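You operate a simulated robot arm through the tools that you are given. There is no shell and no other tool. Be economical: measure what you need, move in short steps, check, and stop when the job is done.

You are at the controls of a simulated two-armed robot. One attempt, no reset.

## Task
Hold the small red tub on the top of the right workbench steady with one hand and put the white bottle that says "plastic" from the top of the steel lab table in it with the other.

Only the result counts: the job must be done as asked and must still hold three seconds after the hand-in. Knocking over, shifting, dropping, spilling or breaking anything else fails it.

## Robot
Two 7-joint arms with two-finger parallel grippers on one trunk, on a base that drives. Base frame: it is fixed to the floor where the robot stands at the start and does not move with it; the origin is under the middle of the robot, x ahead of it, y to its left, z up; the surface under the hand at the start is at about z = 0.85. Readings come in m, degrees, newtons and seconds.
The left shoulder is at the start at [0.07, 0.163, 1.245], the right one opposite. With the tool pointing down near the work surface each hand reaches from about 0.38 to 0.88 m from the robot's upright axis, wherever it stands, measured 20 degrees to its own side. Places, roughly: small red tub [1, 2.25, 1]. Payload 3.43 kg a hand.
The TCP of each hand is the grasp point between the finger pads, 0.034 m short of the fingertips. In the tool frame z runs along the fingers and y along their closing line. The gripper opens to 0.128 m. The fingers are 0.024 m wide and 0.012 m thick; the gripper's body (0.048 by 0.13 m) begins 0.096 m behind the TCP.
Orientation is told as [roll, pitch, yaw] about the base's x, y, z axes, in that order, counted from this pose: with the fingers straight down and closing along the base's y, the tool's x points along the base's -x, its y along +y and its z along -z.

## Interface
- The arms move only by the tool move_arm. It takes "left_targets", "right_targets" or both (then of equal length, played together; a hand with none holds still); each is a list of rows, each a list of 7 numbers: the turn, a rotation vector about the base's x, y, z in units of 6 degrees (1.0 is 6 degrees), then the shift along the base's x, y, z in units of 50 mm (1.0 is 50 mm), then the closure, from 0 (fully open) to 1 (shut). In form: [[ax, ay, az, x, y, z, claw], ...]. A call has 1 to 20 rows; each row shifts and turns the commanded pose from where the row before left it. A call with a number of a shift or a turn outside -1 to 1 is refused whole. Each row takes 0.2 s and may step no farther than 0.05 m and 8.6 degrees from the row before; otherwise, or with a gripper value out of range, the whole call is refused. Where a pose cannot be reached the arm comes as near as it can. A force on the tool above 40 N (or 10 N above the force at the start of the call, whichever is more), or a blocked arm, ends the call early, and 0.2 s more pass. The fingers move at their own pace (about 0.153 m/s each) and stop on an object; they squeeze with about 27 N. The grip force told is the motor's: it shows also when the fingers shut on nothing. Time passes only in rows, and 0.2 s behind the last, so rows that do not move let the fingers close. The reply holds the time, the measured pose of the TCP, the force on the tool along the base axes, the opening and the grip force, in the units named above and with some noise, with the torque about the TCP (base axes, N m) and any sound that the robot's microphone picked up.
- Cameras (640 x 400 px; columns grow to the right, rows downward): "scene" is now at [0.1333, 0.0105, 1.4602]; the picture's right is [0.14, -0.99, 0.00], its down [-0.68, -0.10, -0.73] and it looks along [0.72, 0.10, -0.69] (base axes); focal length 277 px, centre (320, 200). "left" rides on the left gripper at [0.076, 0.011, -0.16] in its tool frame; the picture's right is [-0.15, 0.99, 0.00], its down [-0.88, -0.13, -0.46] and it looks along [-0.45, -0.07, 0.89] (tool axes); focal length 234 px, centre (320, 200). "right" rides on the right gripper at [0.076, -0.011, -0.16] in its tool frame; the picture's right is [0.15, 0.99, 0.00], its down [-0.88, 0.13, -0.46] and it looks along [-0.45, 0.07, 0.89] (tool axes); focal length 234 px, centre (320, 200). There is no depth. A picture from a camera that has moved, and an enlarged one, comes with that camera's place and axes in the base frame and with its lens.
- snapshot(camera): a new picture of that camera. No time passes.
- lift_body(by): slides the trunk up (or, below 0, down) by that many m; the arms and the scene camera ride with it, the base frame stays. It gives what a move gives, with no picture.
- drive_base(legs): drives the robot by 1 to 6 legs, each [ahead, left, turn to the left] in m, m and degrees, along the robot's own axes; the way and the turn of a leg run together, so that a leg with both is an arc; at most 1.5 m and 180 degrees a leg. The arms and the cameras ride along, it lands a little off, and it stops where it bumps. It gives what a move gives.
- turn_head(pan, tilt): turns the head with the scene camera to pan (to the left, within 86 degrees either way) and tilt (down, from -29 to 69), counted from straight ahead of the robot. It gives what a move gives.
- zoom(camera, box): a new picture of the part [left, top, right, bottom] of that camera's present view, enlarged. No time passes.
- close_job(): hands the job in; it is judged then, once.

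Go step by step. Nothing tells you exact positions but the pictures and the camera data: compare them with the known pose of the tool, close in by small moves and look again before you grip or let go. The budget is 120 turns and 92 pictures, counting those below and the enlarged ones. Unless the task says otherwise, let go and move clear before handing in, and close with one line.

The tools are called as name(argument=value, ...) on one line, values as JSON. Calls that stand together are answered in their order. move_arm: Moves the arms, as the interface text tells. Its arguments: {"type":"object","properties":{"left_targets":{"type":"array","items":{"type":"array","items":{"type":"number"}}},"right_targets":{"type":"array","items":{"type":"array","items":{"type":"number"}}}},"required":[]} The other tools are called the same way: lift_body (by) slides the trunk up or down; drive_base (legs) drives the base; turn_head (pan, tilt) turns the head that bears the scene camera; snapshot (camera) takes a picture; zoom (camera, box) takes an enlarged picture of a part of a camera's view; close_job () hands the job in.

At the start:

```text
clock: 0.0
left_tcp_pos: [0.596, 0.2362, 1.1559]
left_ee_rot: [0.0, 0.0, 0.1]
left_ft_force: [0.4, 0.0, -0.1]
left_moment: [0.0, -0.01, -0.01]
left_gripper_width: 0.128
left_grasp_force: 0.1
right_tcp_pos: [0.5002, -0.1467, 1.1151]
right_ee_rot: [0.0, 0.1, 0.0]
right_ft_force: [0.4, 0.7, 0.9]
right_moment: [-0.02, 0.01, 0.03]
right_gripper_width: 0.1279
right_grasp_force: 0.1
trunk travel left (down, up): [-0.725, 0.215]
robot x, y, heading: [-0.0005, 0.0007, 0.0]
head pan, tilt: [8.0, 43.3]
```

scene: 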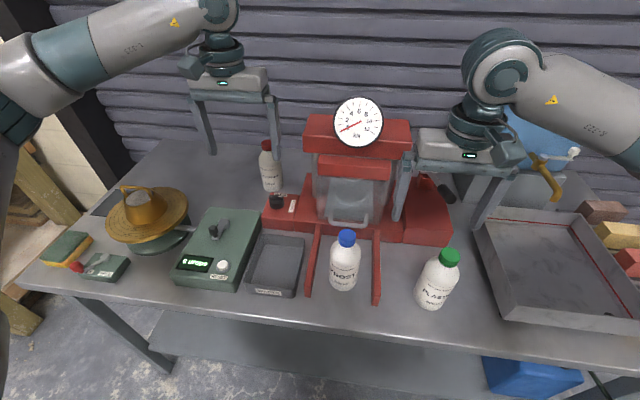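
right: 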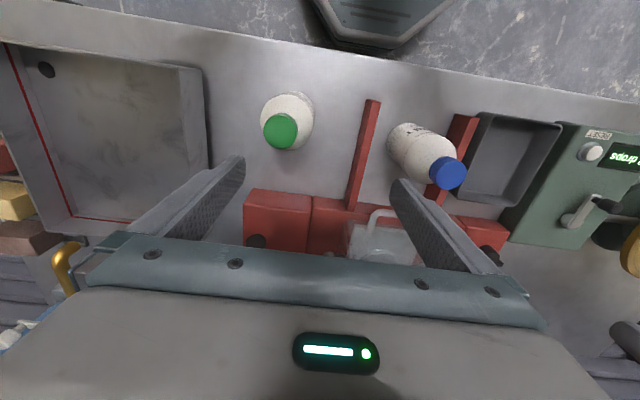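
left: 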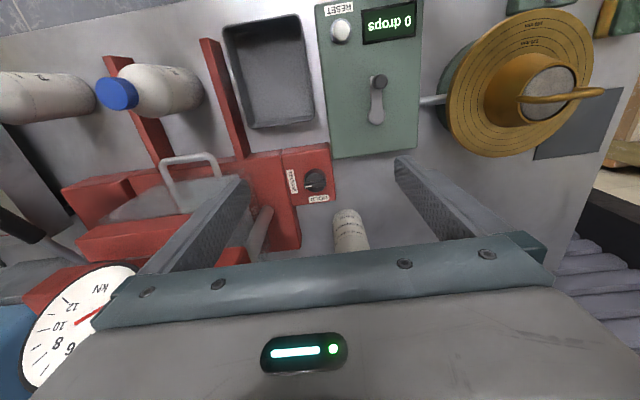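

I see a blue-capped and a green-capped bottle near me and a red-capped one further back. I'll read the labels first.

zoom(camera="scene", box=[300, 210, 480, 322])

zoom(camera="scene", box=[230, 130, 320, 220])

```text
3.56 times, centred on (390, 266) of scene
camera zoom: at [0.1333, 0.0105, 1.4602], right [0.14, -0.99, 0.0], down [-0.68, -0.1, -0.73], along [0.72, 0.1, -0.69], focal length 986 px, centre (71, -35)
```

zoom: 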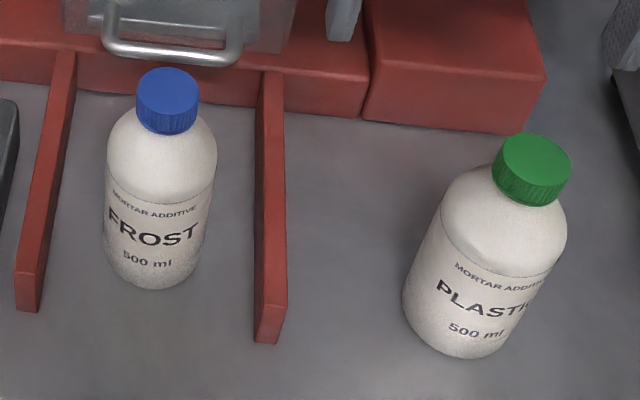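

```text
4.44 times, centred on (275, 175) of scene
camera zoom: at [0.1333, 0.0105, 1.4602], right [0.14, -0.99, 0.0], down [-0.68, -0.1, -0.73], along [0.72, 0.1, -0.69], focal length 1232 px, centre (520, 311)
```

zoom: 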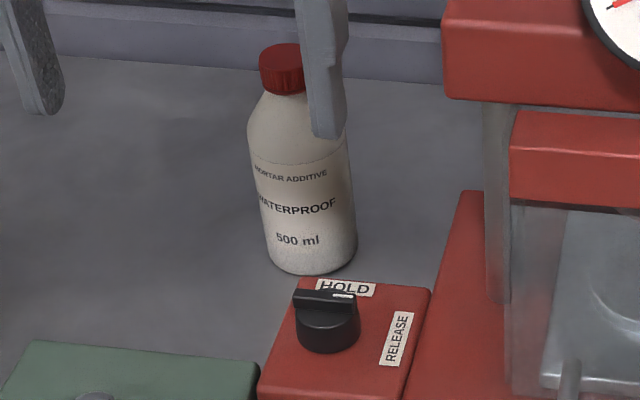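

The green-capped bottle is the PLASTIC one, at about [0.485, -0.197], cap top near z 1.0. Now I look left toward the tub.

turn_head(pan=70, tilt=15)

snapshot(camera="scene")

```text
clock: 1.3
left_tcp_pos: [0.5959, 0.2364, 1.1573]
left_ee_rot: [0.0, 0.0, 0.0]
left_ft_force: [-0.9, -0.1, 0.3]
left_moment: [0.03, -0.01, 0.02]
left_gripper_width: 0.1281
left_grasp_force: 0.1
right_tcp_pos: [0.4994, -0.1474, 1.1156]
right_ee_rot: [0.0, -0.1, 0.0]
right_ft_force: [-0.3, -1.1, -0.1]
right_moment: [-0.03, -0.05, 0.04]
right_gripper_width: 0.128
right_grasp_force: 0.0
trunk travel left (down, up): [-0.725, 0.215]
robot x, y, heading: [0.0008, 0.0005, 0.1]
head pan, tilt: [70.0, 15.0]
```

```text
86 pictures are left
camera scene: at [0.0834, 0.0868, 1.5045], right [0.94, -0.34, 0.0], down [-0.09, -0.24, -0.97], along [0.33, 0.91, -0.26], focal length 277 px, centre (320, 200)
```

scene: 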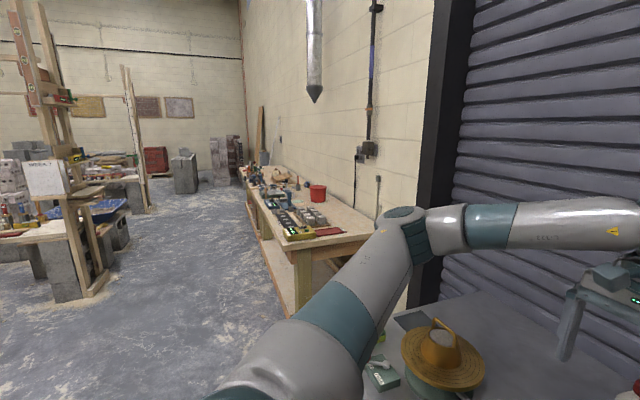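

zoom(camera="scene", box=[240, 160, 380, 250])

```text
4.44 times, centred on (310, 205) of scene
camera zoom: at [0.0834, 0.0868, 1.5045], right [0.94, -0.34, 0.0], down [-0.09, -0.24, -0.97], along [0.33, 0.91, -0.26], focal length 1232 px, centre (364, 178)
```

zoom: 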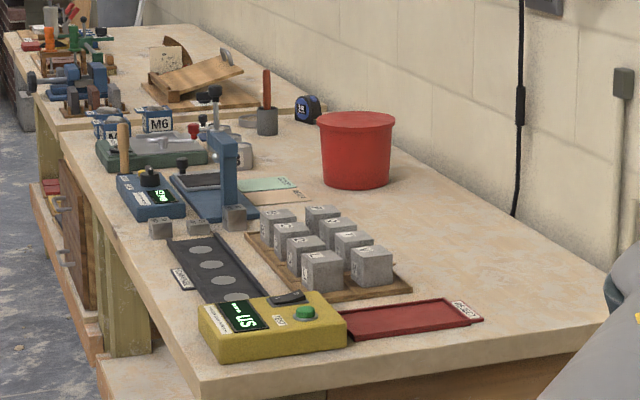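

The tub is an open bucket about 0.145 m wide, near [0.86, 2.28] on a bench whose front edge is at x≈0.38. First the bottle: I move the right hand over it and check.

turn_head(pan=-10, tilt=50)

move_arm(right_targets=[[0, 0, 0, -0.3, -1, 0, 0], [0, 0, 0, 0, 0, -0.5, 0], [0, 0, 0, 0, 0, 0, 0]])

snapshot(camera="scene")

snapshot(camera="right")

```text
clock: 2.9
left_tcp_pos: [0.596, 0.2369, 1.1572]
left_ee_rot: [0.0, -0.1, 0.0]
left_ft_force: [0.7, 0.6, 1.3]
left_moment: [-0.02, -0.02, -0.02]
left_gripper_width: 0.1279
left_grasp_force: 0.0
right_tcp_pos: [0.5, -0.1481, 1.1152]
right_ee_rot: [0.0, -0.1, 0.0]
right_ft_force: [0.5, 0.4, 0.3]
right_moment: [0.02, 0.02, 0.0]
right_gripper_width: 0.1281
right_grasp_force: 0.1
trunk travel left (down, up): [-0.725, 0.215]
robot x, y, heading: [-0.0027, -0.0012, 0.4]
head pan, tilt: [-10.0, 50.0]
```

```text
refused: row 1 steps farther than a row can; nothing moved
```

```text
84 pictures are left
camera scene: at [0.1273, -0.0143, 1.4508], right [-0.17, -0.98, 0.0], down [-0.75, 0.13, -0.64], along [0.63, -0.11, -0.77], focal length 277 px, centre (320, 200)
```

scene: 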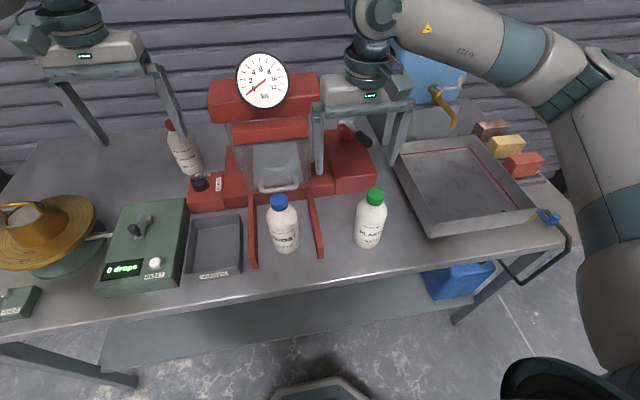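

```text
83 pictures are left
camera right: at [0.4238, -0.1597, 1.2739], right [-0.15, 0.99, 0.0], down [0.88, 0.13, 0.46], along [0.45, 0.07, -0.89], focal length 234 px, centre (320, 200)
```

right: 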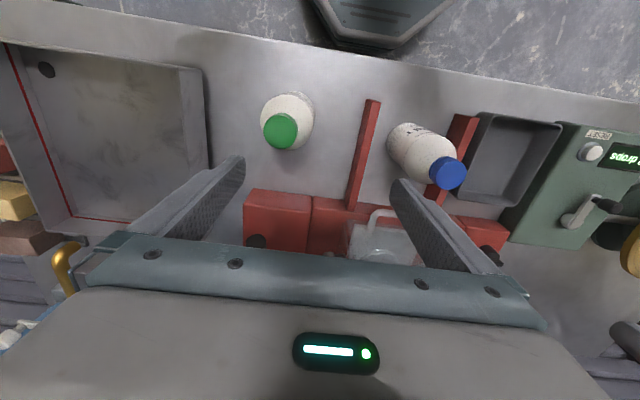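

Refused because the combined step was too long. I split it to hover with the tips just above the cap.

move_arm(right_targets=[[0, 0, 0, -0.2, -0.5, 0, 0], [0, 0, 0, -0.2, -0.45, 0, 0], [0, 0, 0, 0, 0, -0.5, 0], [0, 0, 0, 0, 0, 0, 0]])

snapshot(camera="right")

zoom(camera="scene", box=[280, 90, 460, 270])

```text
clock: 3.9
left_tcp_pos: [0.5969, 0.2368, 1.1573]
left_ee_rot: [0.1, 0.0, 0.0]
left_ft_force: [-0.5, 0.4, 0.3]
left_moment: [-0.01, -0.04, 0.02]
left_gripper_width: 0.128
left_grasp_force: 0.0
right_tcp_pos: [0.4792, -0.1956, 1.0897]
right_ee_rot: [-0.1, 0.0, 0.0]
right_ft_force: [0.1, 0.8, 0.0]
right_moment: [0.0, 0.0, 0.01]
right_gripper_width: 0.1278
right_grasp_force: 0.1
trunk travel left (down, up): [-0.725, 0.215]
robot x, y, heading: [0.0018, 0.0021, -0.1]
head pan, tilt: [-10.0, 50.0]
```

```text
82 pictures are left
camera right: at [0.4032, -0.2085, 1.2487], right [-0.15, 0.99, 0.0], down [0.88, 0.13, 0.46], along [0.45, 0.07, -0.89], focal length 234 px, centre (320, 200)
```

right: 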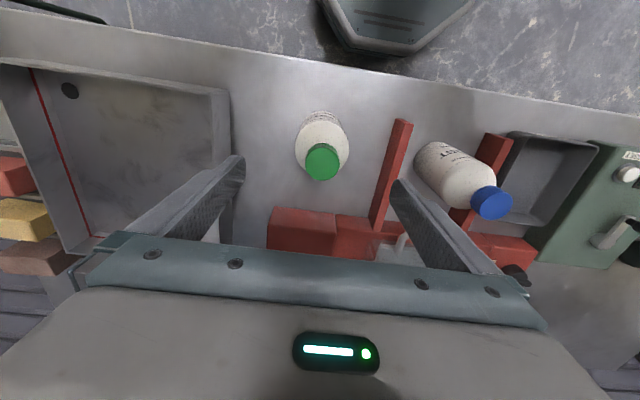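

```text
2.22 times, centred on (370, 180) of scene
camera zoom: at [0.1267, -0.0146, 1.4508], right [-0.17, -0.98, 0.0], down [-0.75, 0.13, -0.64], along [0.63, -0.11, -0.77], focal length 616 px, centre (209, 244)
```

zoom: 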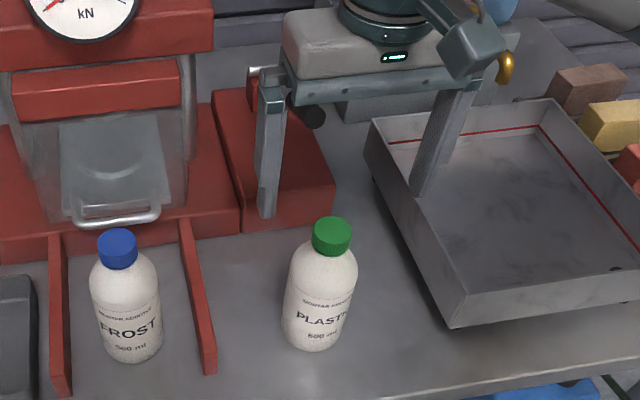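

The bottle lies centred between the fingers. I lower to its upper body and close gently, then check.

move_arm(right_targets=[[0, 0, 0, 0, 0, -0.7, 0], [0, 0, 0, 0, 0, -0.7, 0], [0, 0, 0, 0, 0, -0.7, 0], [0, 0, 0, 0, 0, -0.45, 0], [0, 0, 0, 0, 0, 0, 0]])

zoom(camera="scene", box=[280, 90, 460, 270])

snapshot(camera="right")

```text
clock: 5.0
left_tcp_pos: [0.5967, 0.2363, 1.1573]
left_ee_rot: [0.0, 0.0, 0.0]
left_ft_force: [-0.1, 0.4, -0.2]
left_moment: [-0.03, 0.01, -0.02]
left_gripper_width: 0.1279
left_grasp_force: 0.0
right_tcp_pos: [0.4804, -0.1978, 0.962]
right_ee_rot: [0.0, 0.0, -0.1]
right_ft_force: [0.3, 0.2, -1.2]
right_moment: [0.0, -0.02, 0.01]
right_gripper_width: 0.128
right_grasp_force: 0.0
trunk travel left (down, up): [-0.725, 0.215]
robot x, y, heading: [-0.0027, -0.0021, -0.1]
head pan, tilt: [-10.0, 50.0]
```

```text
2.22 times, centred on (370, 180) of scene
camera zoom: at [0.127, -0.0141, 1.4508], right [-0.17, -0.98, 0.0], down [-0.75, 0.13, -0.64], along [0.63, -0.11, -0.77], focal length 616 px, centre (209, 244)
```

zoom: 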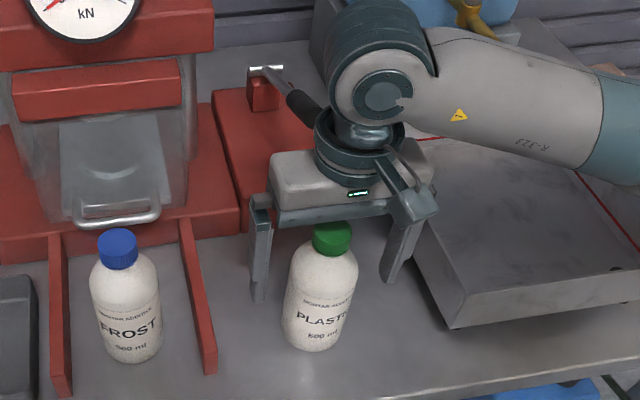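

```text
79 pictures are left
camera right: at [0.4037, -0.2084, 1.1209], right [-0.15, 0.99, 0.0], down [0.88, 0.13, 0.46], along [0.45, 0.07, -0.89], focal length 234 px, centre (320, 200)
```

right: 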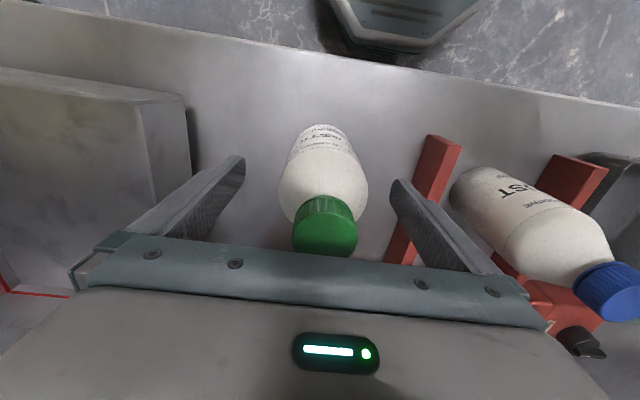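

The fingers straddle the upper body and are aligned. Closing now.

move_arm(right_targets=[[0, 0, 0, 0, 0.04, 0, 0.3], [0, 0, 0, 0, 0, 0, 0.6], [0, 0, 0, 0, 0, 0, 1], [0, 0, 0, 0, 0, 0, 1]])

zoom(camera="scene", box=[280, 90, 460, 270])

```text
clock: 6.0
left_tcp_pos: [0.5966, 0.2373, 1.1573]
left_ee_rot: [0.1, 0.0, 0.0]
left_ft_force: [-0.5, -1.0, 0.0]
left_moment: [0.01, 0.03, -0.02]
left_gripper_width: 0.1281
left_grasp_force: 0.1
right_tcp_pos: [0.4795, -0.1941, 0.9615]
right_ee_rot: [0.0, -0.1, -0.1]
right_ft_force: [-0.5, 1.0, -0.5]
right_moment: [0.03, -0.06, 0.0]
right_gripper_width: 0.0674
right_grasp_force: 26.7
trunk travel left (down, up): [-0.725, 0.215]
robot x, y, heading: [-0.0008, -0.0011, -0.1]
head pan, tilt: [-10.0, 50.0]
```

```text
2.22 times, centred on (370, 180) of scene
camera zoom: at [0.1273, -0.0144, 1.4507], right [-0.17, -0.98, 0.0], down [-0.75, 0.13, -0.64], along [0.63, -0.11, -0.77], focal length 616 px, centre (209, 244)
```

zoom: 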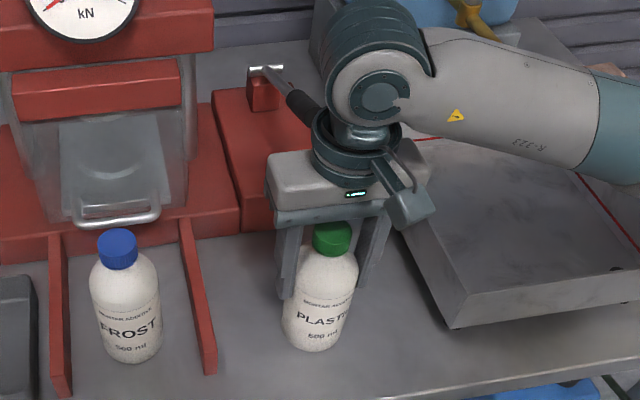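

Gripped at 0.067 m. I lift it slowly straight up.

move_arm(right_targets=[[0, 0, 0, 0, 0, 0.3, 1], [0, 0, 0, 0, 0, 0.5, 1], [0, 0, 0, 0, 0, 0.8, 1], [0, 0, 0, 0, 0, 0.8, 1], [0, 0, 0, 0, 0, 0.8, 1], [0, 0, 0, 0, 0, 0.8, 1], [0, 0, 0, 0, 0, 0.5, 1], [0, 0, 0, 0, 0, 0, 1]])

snapshot(camera="scene")

snapshot(camera="right")

```text
clock: 7.8
left_tcp_pos: [0.5978, 0.2359, 1.157]
left_ee_rot: [-0.1, 0.0, 0.1]
left_ft_force: [0.1, 0.5, -0.5]
left_moment: [0.01, -0.02, 0.01]
left_gripper_width: 0.128
left_grasp_force: 0.0
right_tcp_pos: [0.4815, -0.1923, 1.1871]
right_ee_rot: [0.0, 0.1, 0.0]
right_ft_force: [0.5, -0.1, -5.6]
right_moment: [0.03, 0.04, -0.03]
right_gripper_width: 0.0676
right_grasp_force: 27.0
trunk travel left (down, up): [-0.725, 0.215]
robot x, y, heading: [-0.0016, -0.0013, 0.1]
head pan, tilt: [-10.0, 50.0]
```

```text
77 pictures are left
camera scene: at [0.128, -0.0148, 1.4507], right [-0.17, -0.98, 0.0], down [-0.75, 0.13, -0.64], along [0.63, -0.11, -0.77], focal length 277 px, centre (320, 200)
```

scene: 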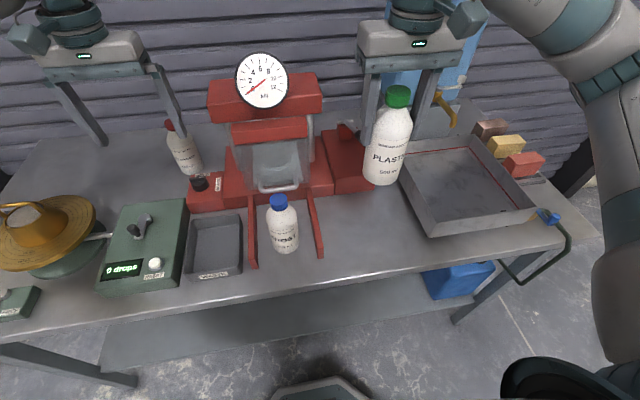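

```text
76 pictures are left
camera right: at [0.4059, -0.2055, 1.3461], right [-0.15, 0.99, 0.0], down [0.88, 0.13, 0.45], along [0.45, 0.07, -0.89], focal length 234 px, centre (320, 200)
```

right: 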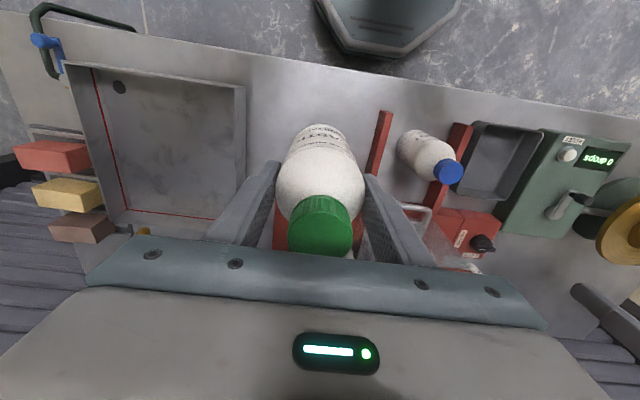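

The bottle is up and held (about 5.6 N). Now I back off from the table and drive left toward the tub bench.

drive_base(legs=[[-0.6, 0, 0]])

turn_head(pan=60, tilt=30)

snapshot(camera="scene")

```text
clock: 11.3
left_tcp_pos: [-0.0247, 0.2404, 1.1573]
left_ee_rot: [-0.1, 0.1, 0.7]
left_ft_force: [-0.5, -0.4, 0.2]
left_moment: [-0.03, 0.02, 0.02]
left_gripper_width: 0.1282
left_grasp_force: 0.0
right_tcp_pos: [-0.1343, -0.1919, 1.1866]
right_ee_rot: [0.1, 0.1, 0.7]
right_ft_force: [-0.7, -0.2, -4.6]
right_moment: [-0.01, 0.0, 0.0]
right_gripper_width: 0.0679
right_grasp_force: 27.2
trunk travel left (down, up): [-0.725, 0.215]
robot x, y, heading: [-0.6175, -0.0033, 0.7]
head pan, tilt: [-10.0, 50.0]
```

```text
clock: 12.7
left_tcp_pos: [-0.0249, 0.2398, 1.1566]
left_ee_rot: [-0.1, 0.0, 0.6]
left_ft_force: [0.9, -0.6, 0.3]
left_moment: [0.02, 0.03, 0.01]
left_gripper_width: 0.128
left_grasp_force: 0.1
right_tcp_pos: [-0.1354, -0.1908, 1.1876]
right_ee_rot: [-0.1, 0.1, 0.7]
right_ft_force: [1.2, -0.1, -5.7]
right_moment: [0.01, 0.01, 0.0]
right_gripper_width: 0.0674
right_grasp_force: 26.9
trunk travel left (down, up): [-0.725, 0.215]
robot x, y, heading: [-0.6201, -0.002, 0.7]
head pan, tilt: [60.0, 30.0]
```

```text
75 pictures are left
camera scene: at [-0.5225, 0.0746, 1.4802], right [0.87, -0.49, 0.0], down [-0.25, -0.44, -0.87], along [0.42, 0.75, -0.5], focal length 277 px, centre (320, 200)
```

scene: 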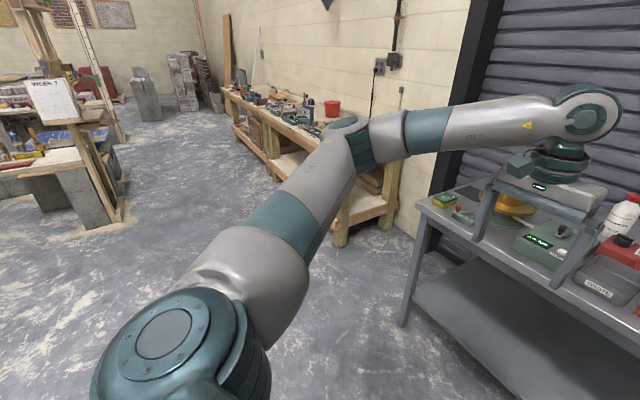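

The floor is clear. I drive left, parallel to the bench, to y≈2.25.

drive_base(legs=[[0, 1.3, -0.7], [0, 0.95, 0]])

turn_head(pan=0, tilt=30)

snapshot(camera="scene")

```text
clock: 23.9
left_tcp_pos: [0.006, 2.478, 1.1569]
left_ee_rot: [-0.1, 0.0, -1.7]
left_ft_force: [0.5, 0.1, -0.5]
left_moment: [-0.01, -0.01, 0.01]
left_gripper_width: 0.1279
left_grasp_force: 0.1
right_tcp_pos: [-0.1222, 2.0521, 1.1867]
right_ee_rot: [0.0, 0.1, -1.8]
right_ft_force: [0.4, -1.4, -5.7]
right_moment: [-0.01, 0.01, 0.01]
right_gripper_width: 0.0675
right_grasp_force: 26.3
trunk travel left (down, up): [-0.725, 0.215]
robot x, y, heading: [-0.5964, 2.254, -1.9]
head pan, tilt: [60.0, 30.0]
```

```text
clock: 25.2
left_tcp_pos: [0.0059, 2.4775, 1.1575]
left_ee_rot: [0.1, 0.0, -1.8]
left_ft_force: [0.4, -0.8, -0.2]
left_moment: [-0.02, -0.01, 0.01]
left_gripper_width: 0.1282
left_grasp_force: 0.1
right_tcp_pos: [-0.1233, 2.0524, 1.1869]
right_ee_rot: [0.0, 0.1, -1.9]
right_ft_force: [-0.2, 0.1, -5.3]
right_moment: [0.01, 0.0, 0.0]
right_gripper_width: 0.0677
right_grasp_force: 27.4
trunk travel left (down, up): [-0.725, 0.215]
robot x, y, heading: [-0.5984, 2.2606, -1.9]
head pan, tilt: [0.0, 30.0]
```

```text
74 pictures are left
camera scene: at [-0.456, 2.2548, 1.4802], right [-0.03, -1.0, 0.0], down [-0.5, 0.02, -0.87], along [0.87, -0.03, -0.5], focal length 277 px, centre (320, 200)
```

scene: 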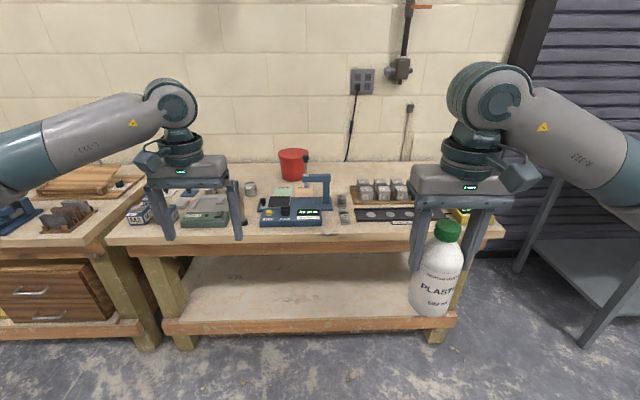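

zoom(camera="scene", box=[210, 140, 370, 240])

```text
4.00 times, centred on (290, 190) of scene
camera zoom: at [-0.456, 2.2548, 1.4802], right [-0.03, -1.0, 0.0], down [-0.5, 0.02, -0.87], along [0.87, -0.03, -0.5], focal length 1109 px, centre (440, 240)
```

zoom: 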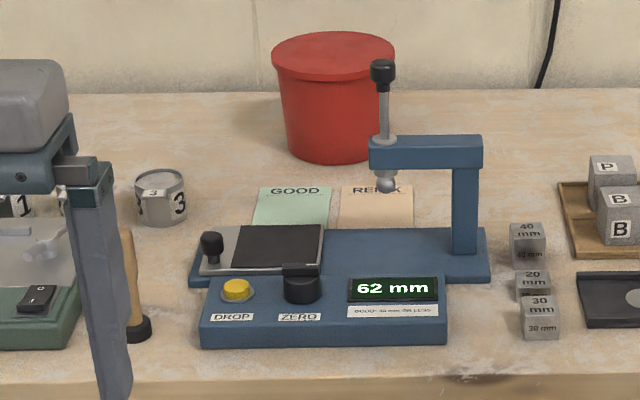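

The tub is near [0.9, 2.35], rim z≈0.97, with a tall gauge in front of it (knob z≈1.10). I raise the trunk for clearance, and approach part way while watching.

lift_body(by=0.2)

drive_base(legs=[[0.4, 0.12, 1.9]])

turn_head(pan=0, tilt=40)

snapshot(camera="scene")

```text
clock: 27.4
left_tcp_pos: [0.0051, 2.4776, 1.3564]
left_ee_rot: [0.1, 0.0, -1.6]
left_ft_force: [0.3, 0.3, 0.9]
left_moment: [-0.01, 0.01, 0.07]
left_gripper_width: 0.1281
left_grasp_force: 0.1
right_tcp_pos: [-0.1228, 2.0527, 1.3865]
right_ee_rot: [0.0, 0.1, -1.8]
right_ft_force: [0.0, -1.1, -6.2]
right_moment: [-0.01, -0.04, 0.0]
right_gripper_width: 0.0675
right_grasp_force: 27.2
trunk travel left (down, up): [-0.925, 0.015]
robot x, y, heading: [-0.5985, 2.2563, -2.0]
head pan, tilt: [0.0, 30.0]
```

```text
clock: 29.9
left_tcp_pos: [0.4007, 2.6053, 1.3572]
left_ee_rot: [-0.1, -0.1, -0.4]
left_ft_force: [-0.4, -0.8, -0.3]
left_moment: [0.01, -0.02, 0.0]
left_gripper_width: 0.1278
left_grasp_force: 0.0
right_tcp_pos: [0.282, 2.1761, 1.3876]
right_ee_rot: [0.0, -0.1, -0.3]
right_ft_force: [-0.3, -0.4, -6.2]
right_moment: [0.01, 0.01, -0.01]
right_gripper_width: 0.0673
right_grasp_force: 27.1
trunk travel left (down, up): [-0.925, 0.015]
robot x, y, heading: [-0.1946, 2.371, -0.4]
head pan, tilt: [0.0, 30.0]
```

```text
clock: 30.7
left_tcp_pos: [0.4023, 2.6061, 1.3571]
left_ee_rot: [0.0, -0.1, -0.3]
left_ft_force: [-0.5, -0.8, 0.9]
left_moment: [-0.02, -0.01, 0.02]
left_gripper_width: 0.1279
left_grasp_force: 0.1
right_tcp_pos: [0.2841, 2.1763, 1.3869]
right_ee_rot: [0.0, 0.1, -0.5]
right_ft_force: [0.3, 0.1, -5.4]
right_moment: [0.03, 0.0, 0.01]
right_gripper_width: 0.0677
right_grasp_force: 26.5
trunk travel left (down, up): [-0.925, 0.015]
robot x, y, heading: [-0.1999, 2.3721, -0.6]
head pan, tilt: [0.0, 40.0]
```

```text
72 pictures are left
camera scene: at [-0.0593, 2.3711, 1.6649], right [-0.01, -1.0, 0.0], down [-0.64, 0.0, -0.77], along [0.77, -0.01, -0.64], focal length 277 px, centre (320, 200)
```

scene: 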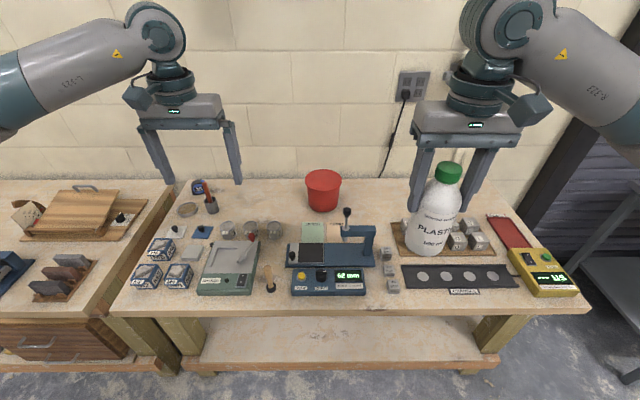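

zoom(camera="scene", box=[260, 150, 400, 300])

turn_head(pan=0, tilt=69)

snapshot(camera="scene")

```text
2.67 times, centred on (330, 225) of scene
camera zoom: at [-0.0593, 2.3711, 1.6649], right [-0.01, -1.0, 0.0], down [-0.64, 0.0, -0.77], along [0.77, -0.01, -0.64], focal length 739 px, centre (293, 133)
```

zoom: 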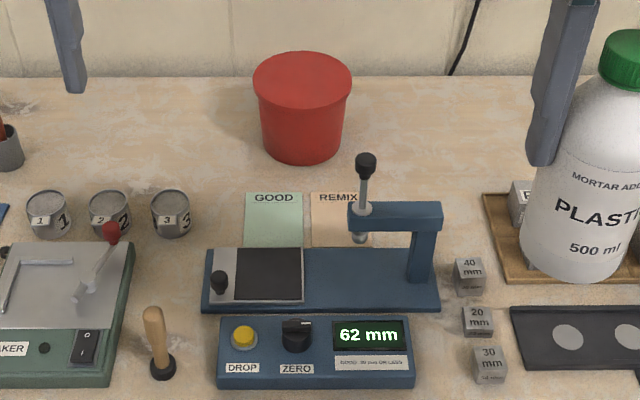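

```text
clock: 31.6
left_tcp_pos: [0.4022, 2.6059, 1.3568]
left_ee_rot: [-0.1, 0.0, -0.4]
left_ft_force: [0.6, -0.9, 0.1]
left_moment: [0.01, 0.03, 0.02]
left_gripper_width: 0.1281
left_grasp_force: 0.1
right_tcp_pos: [0.2842, 2.1772, 1.3869]
right_ee_rot: [-0.1, 0.1, -0.4]
right_ft_force: [-0.1, 0.3, -5.2]
right_moment: [-0.02, 0.02, -0.03]
right_gripper_width: 0.0675
right_grasp_force: 27.3
trunk travel left (down, up): [-0.925, 0.015]
robot x, y, heading: [-0.1929, 2.3742, -0.2]
head pan, tilt: [0.0, 68.8]
```

```text
70 pictures are left
camera scene: at [-0.0883, 2.3713, 1.6288], right [-0.01, -1.0, 0.0], down [-0.93, 0.01, -0.36], along [0.36, 0.0, -0.93], focal length 277 px, centre (320, 200)
```

scene: 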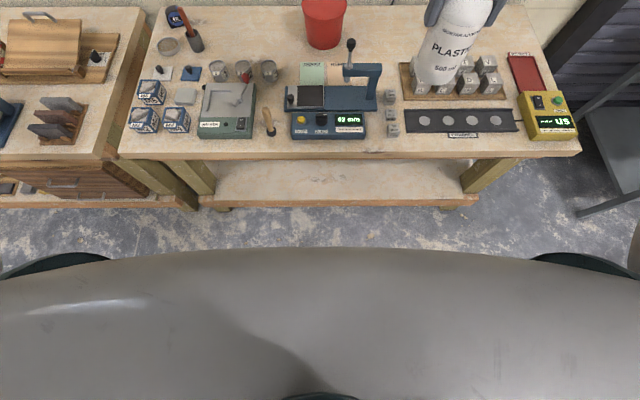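

The tub stands at about [0.906, 2.346], rim z≈0.973, about 0.16 m wide. To keep the two gripper bodies apart inside that space I'll turn the right hand's yaw so that its narrow side faces left, testing it here in free air.

move_arm(right_targets=[[0, 0, 1, 0, 0, 0, 1], [0, 0, 1, 0, 0, 0, 1], [0, 0, 1, 0, 0, 0, 1], [0, 0, 1, 0, 0, 0, 1], [0, 0, 1, 0, 0, 0, 1], [0, 0, 1, 0, 0, 0, 1], [0, 0, 1, 0, 0, 0, 1], [0, 0, 1, 0, 0, 0, 1], [0, 0, 1, 0, 0, 0, 1], [0, 0, 1, 0, 0, 0, 1], [0, 0, 1, 0, 0, 0, 1], [0, 0, 1, 0, 0, 0, 1], [0, 0, 0, 0, 0, 0, 1]])

turn_head(pan=0, tilt=35)

snapshot(camera="scene")

snapshot(camera="left")

```text
clock: 34.4
left_tcp_pos: [0.4018, 2.6068, 1.3568]
left_ee_rot: [0.1, 0.0, -0.4]
left_ft_force: [0.0, -0.1, -0.2]
left_moment: [-0.01, 0.01, 0.0]
left_gripper_width: 0.128
left_grasp_force: 0.0
right_tcp_pos: [0.2838, 2.1774, 1.385]
right_ee_rot: [0.0, 0.0, 71.8]
right_ft_force: [-0.3, 1.1, -5.9]
right_moment: [-0.01, -0.02, 0.01]
right_gripper_width: 0.0675
right_grasp_force: 26.8
trunk travel left (down, up): [-0.925, 0.015]
robot x, y, heading: [-0.1972, 2.3693, -0.4]
head pan, tilt: [0.0, 68.8]
```

```text
clock: 35.4
left_tcp_pos: [0.4014, 2.6059, 1.3559]
left_ee_rot: [0.0, -0.1, -0.4]
left_ft_force: [0.1, 0.3, -0.6]
left_moment: [0.01, 0.0, 0.0]
left_gripper_width: 0.1281
left_grasp_force: 0.1
right_tcp_pos: [0.2843, 2.1765, 1.3861]
right_ee_rot: [0.1, 0.0, 71.6]
right_ft_force: [0.3, -0.6, -5.6]
right_moment: [-0.03, -0.01, -0.01]
right_gripper_width: 0.0673
right_grasp_force: 27.2
trunk travel left (down, up): [-0.925, 0.015]
robot x, y, heading: [-0.1984, 2.3749, -0.3]
head pan, tilt: [0.0, 35.0]
```

```text
69 pictures are left
camera scene: at [-0.0563, 2.3711, 1.6723], right [-0.01, -1.0, 0.0], down [-0.57, 0.0, -0.82], along [0.82, -0.01, -0.57], focal length 277 px, centre (320, 200)
```

scene: 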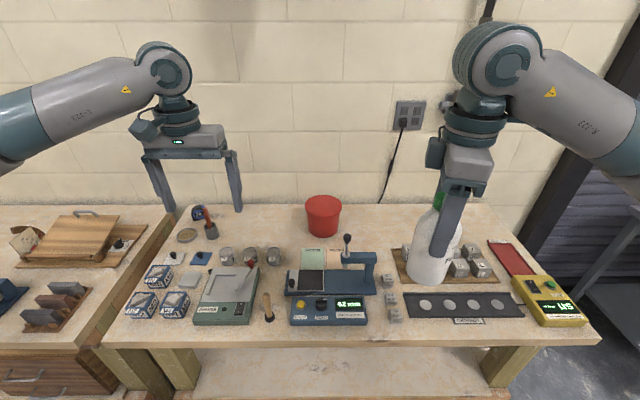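

```text
68 pictures are left
camera left: at [0.3257, 2.6175, 1.516], right [0.15, 0.99, 0.0], down [0.88, -0.14, 0.46], along [0.45, -0.07, -0.89], focal length 234 px, centre (320, 200)
```

left: 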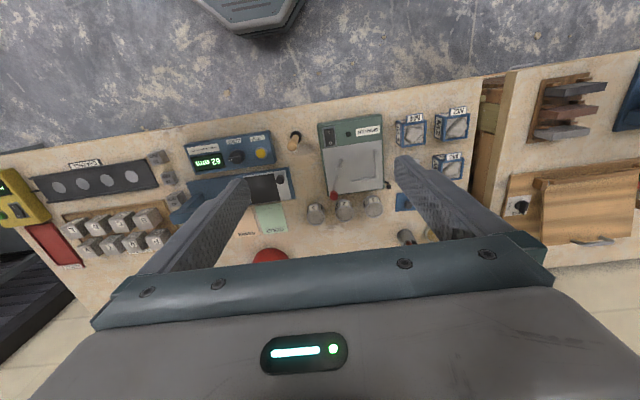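

zoom(camera="scene", box=[400, 60, 540, 300])

zoom(camera="scene", box=[110, 30, 270, 220])

```text
1.67 times, centred on (470, 180) of scene
camera zoom: at [-0.0563, 2.3711, 1.6723], right [-0.01, -1.0, 0.0], down [-0.57, 0.0, -0.82], along [0.82, -0.01, -0.57], focal length 462 px, centre (70, 233)
```

zoom: 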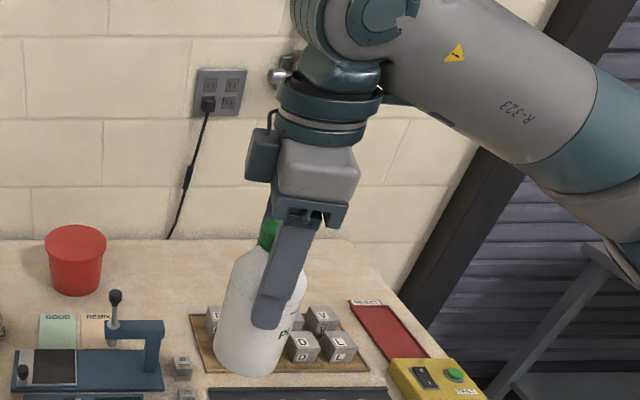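

```text
2.11 times, centred on (190, 125) of scene
camera zoom: at [-0.0563, 2.3711, 1.6723], right [-0.01, -1.0, 0.0], down [-0.57, 0.0, -0.82], along [0.82, -0.01, -0.57], focal length 584 px, centre (594, 358)
```

zoom: 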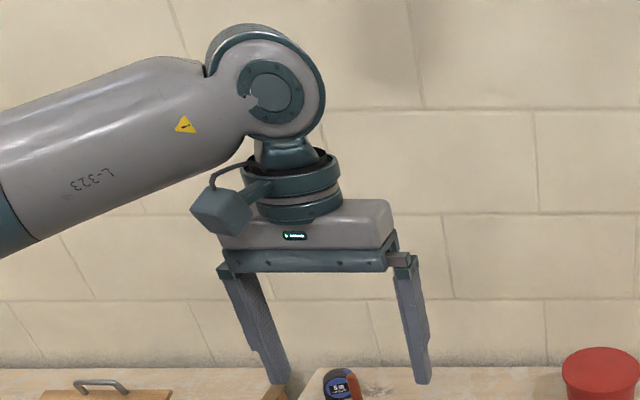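

snapshot(camera="right")

```text
65 pictures are left
camera right: at [0.2703, 2.1002, 1.5453], right [-0.98, 0.17, 0.0], down [0.15, 0.88, 0.46], along [0.08, 0.45, -0.89], focal length 234 px, centre (320, 200)
```

right: 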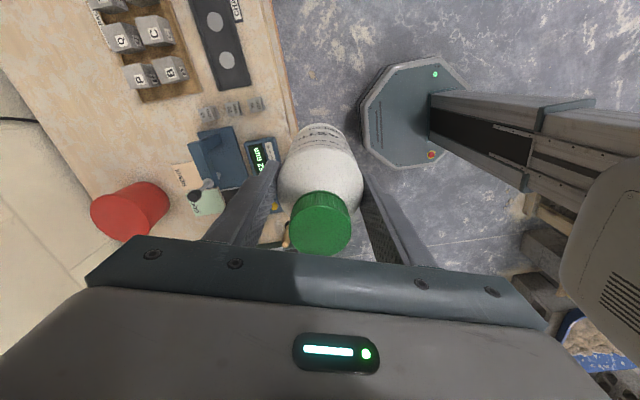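

The wrist's side box now points toward where the left hand will be, so I try turning the right hand the other way (narrow side still toward the left hand).

move_arm(right_targets=[[0, 0, -1, 0, 0, 0, 1], [0, 0, -1, 0, 0, 0, 1], [0, 0, -1, 0, 0, 0, 1], [0, 0, -1, 0, 0, 0, 1], [0, 0, -1, 0, 0, 0, 1], [0, 0, -1, 0, 0, 0, 1], [0, 0, -1, 0, 0, 0, 1], [0, 0, -1, 0, 0, 0, 1], [0, 0, -1, 0, 0, 0, 1], [0, 0, -1, 0, 0, 0, 1], [0, 0, -1, 0, 0, 0, 1], [0, 0, -1, 0, 0, 0, 1], [0, 0, -1, 0, 0, 0, 1], [0, 0, -1, 0, 0, 0, 1], [0, 0, -1, 0, 0, 0, 1], [0, 0, -1, 0, 0, 0, 1], [0, 0, -1, 0, 0, 0, 1], [0, 0, -1, 0, 0, 0, 1], [0, 0, -1, 0, 0, 0, 1], [0, 0, 0, 0, 0, 0, 1]])

zoom(camera="scene", box=[400, 20, 540, 300])

```text
clock: 39.6
left_tcp_pos: [0.4018, 2.6059, 1.3564]
left_ee_rot: [0.0, 0.0, -0.3]
left_ft_force: [0.5, -0.1, -1.0]
left_moment: [0.0, -0.01, 0.02]
left_gripper_width: 0.1279
left_grasp_force: 0.0
right_tcp_pos: [0.2844, 2.1769, 1.3864]
right_ee_rot: [0.0, 0.2, -42.5]
right_ft_force: [-0.3, 0.6, -5.2]
right_moment: [-0.02, -0.01, 0.01]
right_gripper_width: 0.0679
right_grasp_force: 26.8
trunk travel left (down, up): [-0.925, 0.015]
robot x, y, heading: [-0.1937, 2.3774, -0.5]
head pan, tilt: [0.0, 35.0]
```

```text
1.43 times, centred on (470, 160) of scene
camera zoom: at [-0.0562, 2.3711, 1.6724], right [-0.01, -1.0, 0.0], down [-0.57, 0.0, -0.82], along [0.82, -0.01, -0.57], focal length 396 px, centre (106, 257)
```

zoom: 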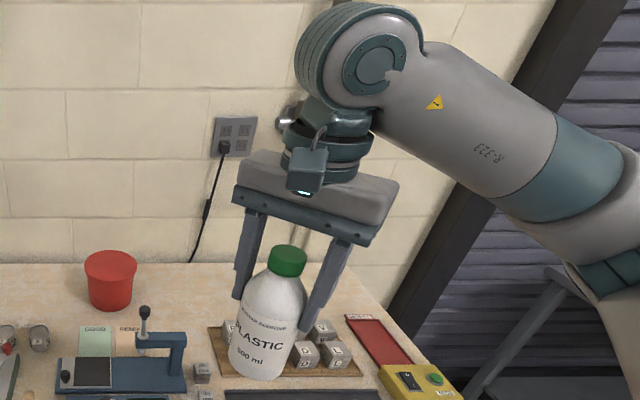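

I need to know how the wrist box moves with yaw, so I turn the right hand back step by step and look.

move_arm(right_targets=[[0, 0, 1, 0, 0, 0, 1], [0, 0, 1, 0, 0, 0, 1], [0, 0, 1, 0, 0, 0, 1], [0, 0, 1, 0, 0, 0, 1], [0, 0, 1, 0, 0, 0, 1], [0, 0, 1, 0, 0, 0, 1], [0, 0, 1, 0, 0, 0, 1], [0, 0, 1, 0, 0, 0, 1], [0, 0, 1, 0, 0, 0, 1], [0, 0, 1, 0, 0, 0, 1], [0, 0, 1, 0, 0, 0, 1], [0, 0, 1, 0, 0, 0, 1], [0, 0, 1, 0, 0, 0, 1], [0, 0, 1, 0, 0, 0, 1], [0, 0, 0, 0, 0, 0, 1]])

zoom(camera="scene", box=[400, 20, 540, 300])

move_arm(right_targets=[[0, 0, 1, 0, 0, 0, 1], [0, 0, 1, 0, 0, 0, 1], [0, 0, 1, 0, 0, 0, 1], [0, 0, 1, 0, 0, 0, 1], [0, 0, 1, 0, 0, 0, 1], [0, 0, 1, 0, 0, 0, 1], [0, 0, 1, 0, 0, 0, 1], [0, 0, 1, 0, 0, 0, 1], [0, 0, 1, 0, 0, 0, 1], [0, 0, 1, 0, 0, 0, 1], [0, 0, 0, 0, 0, 0, 1]])

zoom(camera="scene", box=[400, 20, 540, 300])

```text
clock: 42.8
left_tcp_pos: [0.4013, 2.6062, 1.3571]
left_ee_rot: [0.0, 0.0, -0.3]
left_ft_force: [0.1, -1.6, 1.0]
left_moment: [-0.02, -0.01, 0.0]
left_gripper_width: 0.128
left_grasp_force: 0.2
right_tcp_pos: [0.2847, 2.1774, 1.3873]
right_ee_rot: [0.1, 0.0, 41.6]
right_ft_force: [-0.2, -0.1, -5.5]
right_moment: [-0.05, -0.01, -0.01]
right_gripper_width: 0.0676
right_grasp_force: 27.2
trunk travel left (down, up): [-0.925, 0.015]
robot x, y, heading: [-0.1991, 2.3762, -0.4]
head pan, tilt: [0.0, 35.0]
```

```text
1.43 times, centred on (470, 160) of scene
camera zoom: at [-0.0562, 2.3711, 1.6724], right [-0.01, -1.0, 0.0], down [-0.57, 0.0, -0.82], along [0.82, -0.01, -0.57], focal length 396 px, centre (106, 257)
```

zoom: 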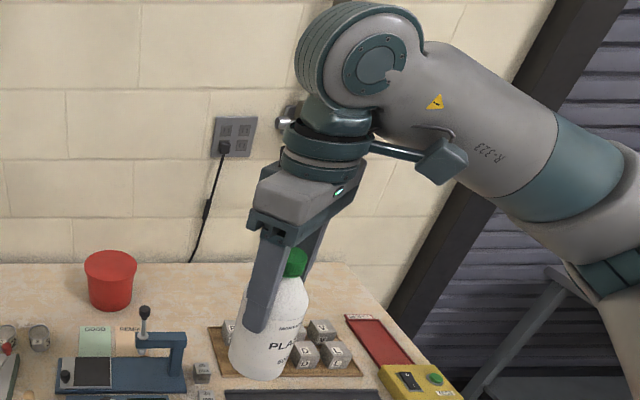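

```text
clock: 45.2
left_tcp_pos: [0.4022, 2.6051, 1.3561]
left_ee_rot: [-0.1, 0.0, -0.4]
left_ft_force: [0.1, 0.0, 0.3]
left_moment: [-0.02, -0.01, -0.04]
left_gripper_width: 0.128
left_grasp_force: 0.1
right_tcp_pos: [0.1878, 2.2365, 1.3804]
right_ee_rot: [0.0, 0.0, 101.5]
right_ft_force: [0.3, 0.4, -6.3]
right_moment: [0.02, 0.0, 0.0]
right_gripper_width: 0.0674
right_grasp_force: 26.8
right hand out of reach, approached as far as the arm can: row 6, 7, 8, 9, 10
trunk travel left (down, up): [-0.925, 0.015]
robot x, y, heading: [-0.1981, 2.3725, -0.3]
head pan, tilt: [0.0, 35.0]
```

```text
1.43 times, centred on (470, 160) of scene
camera zoom: at [-0.0563, 2.371, 1.6724], right [-0.01, -1.0, 0.0], down [-0.57, 0.0, -0.82], along [0.82, -0.01, -0.57], focal length 396 px, centre (106, 257)
```

zoom: 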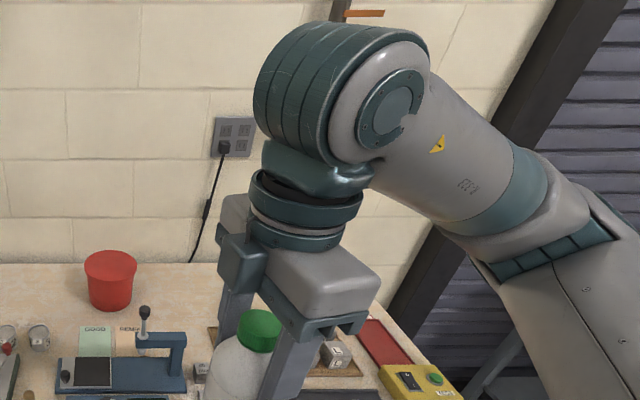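

The box stays on the side I thought, and the right yaw limit is about +72° relative to the robot. I turn back to that, then pull up to the bench.

move_arm(right_targets=[[0, 0, -1, 0, 0, 0, 1], [0, 0, -1, 0, 0, 0, 1], [0, 0, -1, 0, 0, 0, 1], [0, 0, -1, 0, 0, 0, 1], [0, 0, -1, 0, 0, 0, 1], [0, 0, 0, 0, 0, 0, 1]])

drive_base(legs=[[0.23, 0, 12]])

snapshot(camera="left")

snapshot(camera="scene")

```text
clock: 46.6
left_tcp_pos: [0.4026, 2.6061, 1.3563]
left_ee_rot: [0.0, 0.0, -0.3]
left_ft_force: [-0.1, 0.0, 0.4]
left_moment: [0.02, 0.01, 0.02]
left_gripper_width: 0.1278
left_grasp_force: 0.1
right_tcp_pos: [0.188, 2.2356, 1.381]
right_ee_rot: [0.0, 0.0, 71.5]
right_ft_force: [0.1, -0.8, -4.5]
right_moment: [0.0, 0.0, 0.02]
right_gripper_width: 0.0676
right_grasp_force: 27.3
trunk travel left (down, up): [-0.925, 0.015]
robot x, y, heading: [-0.1975, 2.373, -0.4]
head pan, tilt: [0.0, 35.0]
```

```text
clock: 48.3
left_tcp_pos: [0.5641, 2.7465, 1.3583]
left_ee_rot: [-0.1, -0.2, 11.7]
left_ft_force: [-0.3, -0.2, -0.2]
left_moment: [0.01, -0.05, 0.01]
left_gripper_width: 0.1282
left_grasp_force: 0.0
right_tcp_pos: [0.4321, 2.3397, 1.3814]
right_ee_rot: [-0.1, -0.2, 83.7]
right_ft_force: [-1.0, 0.7, -5.4]
right_moment: [-0.02, -0.02, 0.03]
right_gripper_width: 0.0676
right_grasp_force: 27.3
trunk travel left (down, up): [-0.925, 0.015]
robot x, y, heading: [0.0339, 2.3905, 11.8]
head pan, tilt: [0.0, 35.0]
```

```text
61 pictures are left
camera left: at [0.4866, 2.7423, 1.518], right [-0.06, 1.0, 0.0], down [0.89, 0.05, 0.46], along [0.46, 0.03, -0.89], focal length 234 px, centre (320, 200)
```

left: 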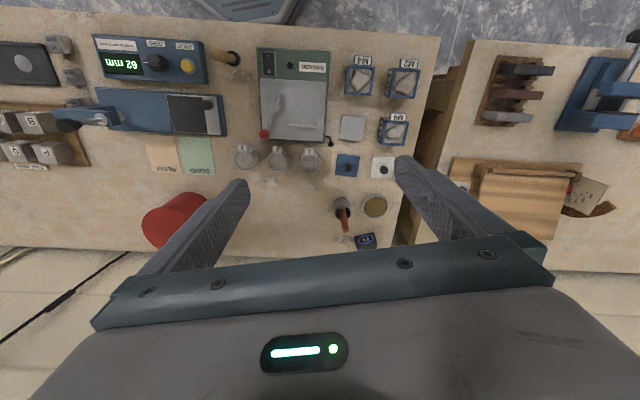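

```text
60 pictures are left
camera scene: at [0.164, 2.4209, 1.6729], right [0.2, -0.98, 0.0], down [-0.56, -0.12, -0.82], along [0.8, 0.17, -0.57], focal length 277 px, centre (320, 200)
```

scene: 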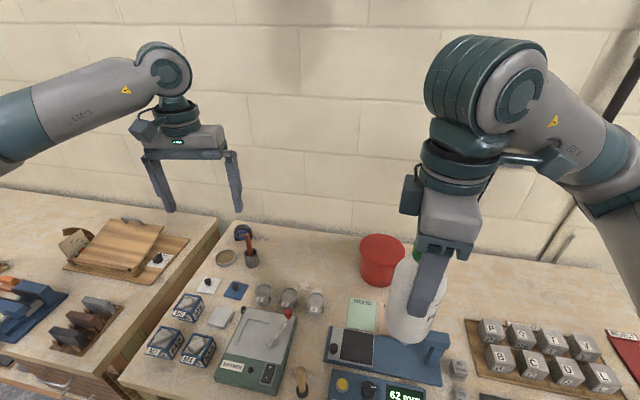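

I am at the bench. A closer look at the tub for its position and whether it is open.

zoom(camera="scene", box=[335, 215, 425, 305])

turn_head(pan=0, tilt=45)

```text
4.44 times, centred on (380, 260) of scene
camera zoom: at [0.164, 2.4209, 1.6729], right [0.2, -0.98, 0.0], down [-0.56, -0.12, -0.82], along [0.8, 0.17, -0.57], focal length 1232 px, centre (53, -67)
```

zoom: 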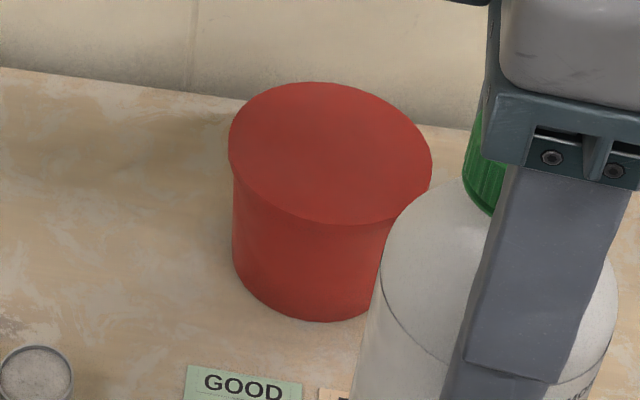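

```text
clock: 49.0
left_tcp_pos: [0.5668, 2.7483, 1.3568]
left_ee_rot: [0.0, 0.1, 11.7]
left_ft_force: [0.6, 0.6, -0.6]
left_moment: [-0.01, 0.0, 0.0]
left_gripper_width: 0.128
left_grasp_force: 0.1
right_tcp_pos: [0.436, 2.3404, 1.3816]
right_ee_rot: [0.1, 0.0, 83.8]
right_ft_force: [0.2, -0.2, -4.9]
right_moment: [-0.01, 0.03, 0.0]
right_gripper_width: 0.0676
right_grasp_force: 27.1
trunk travel left (down, up): [-0.925, 0.015]
robot x, y, heading: [0.0312, 2.3928, 11.6]
head pan, tilt: [0.0, 45.0]
```

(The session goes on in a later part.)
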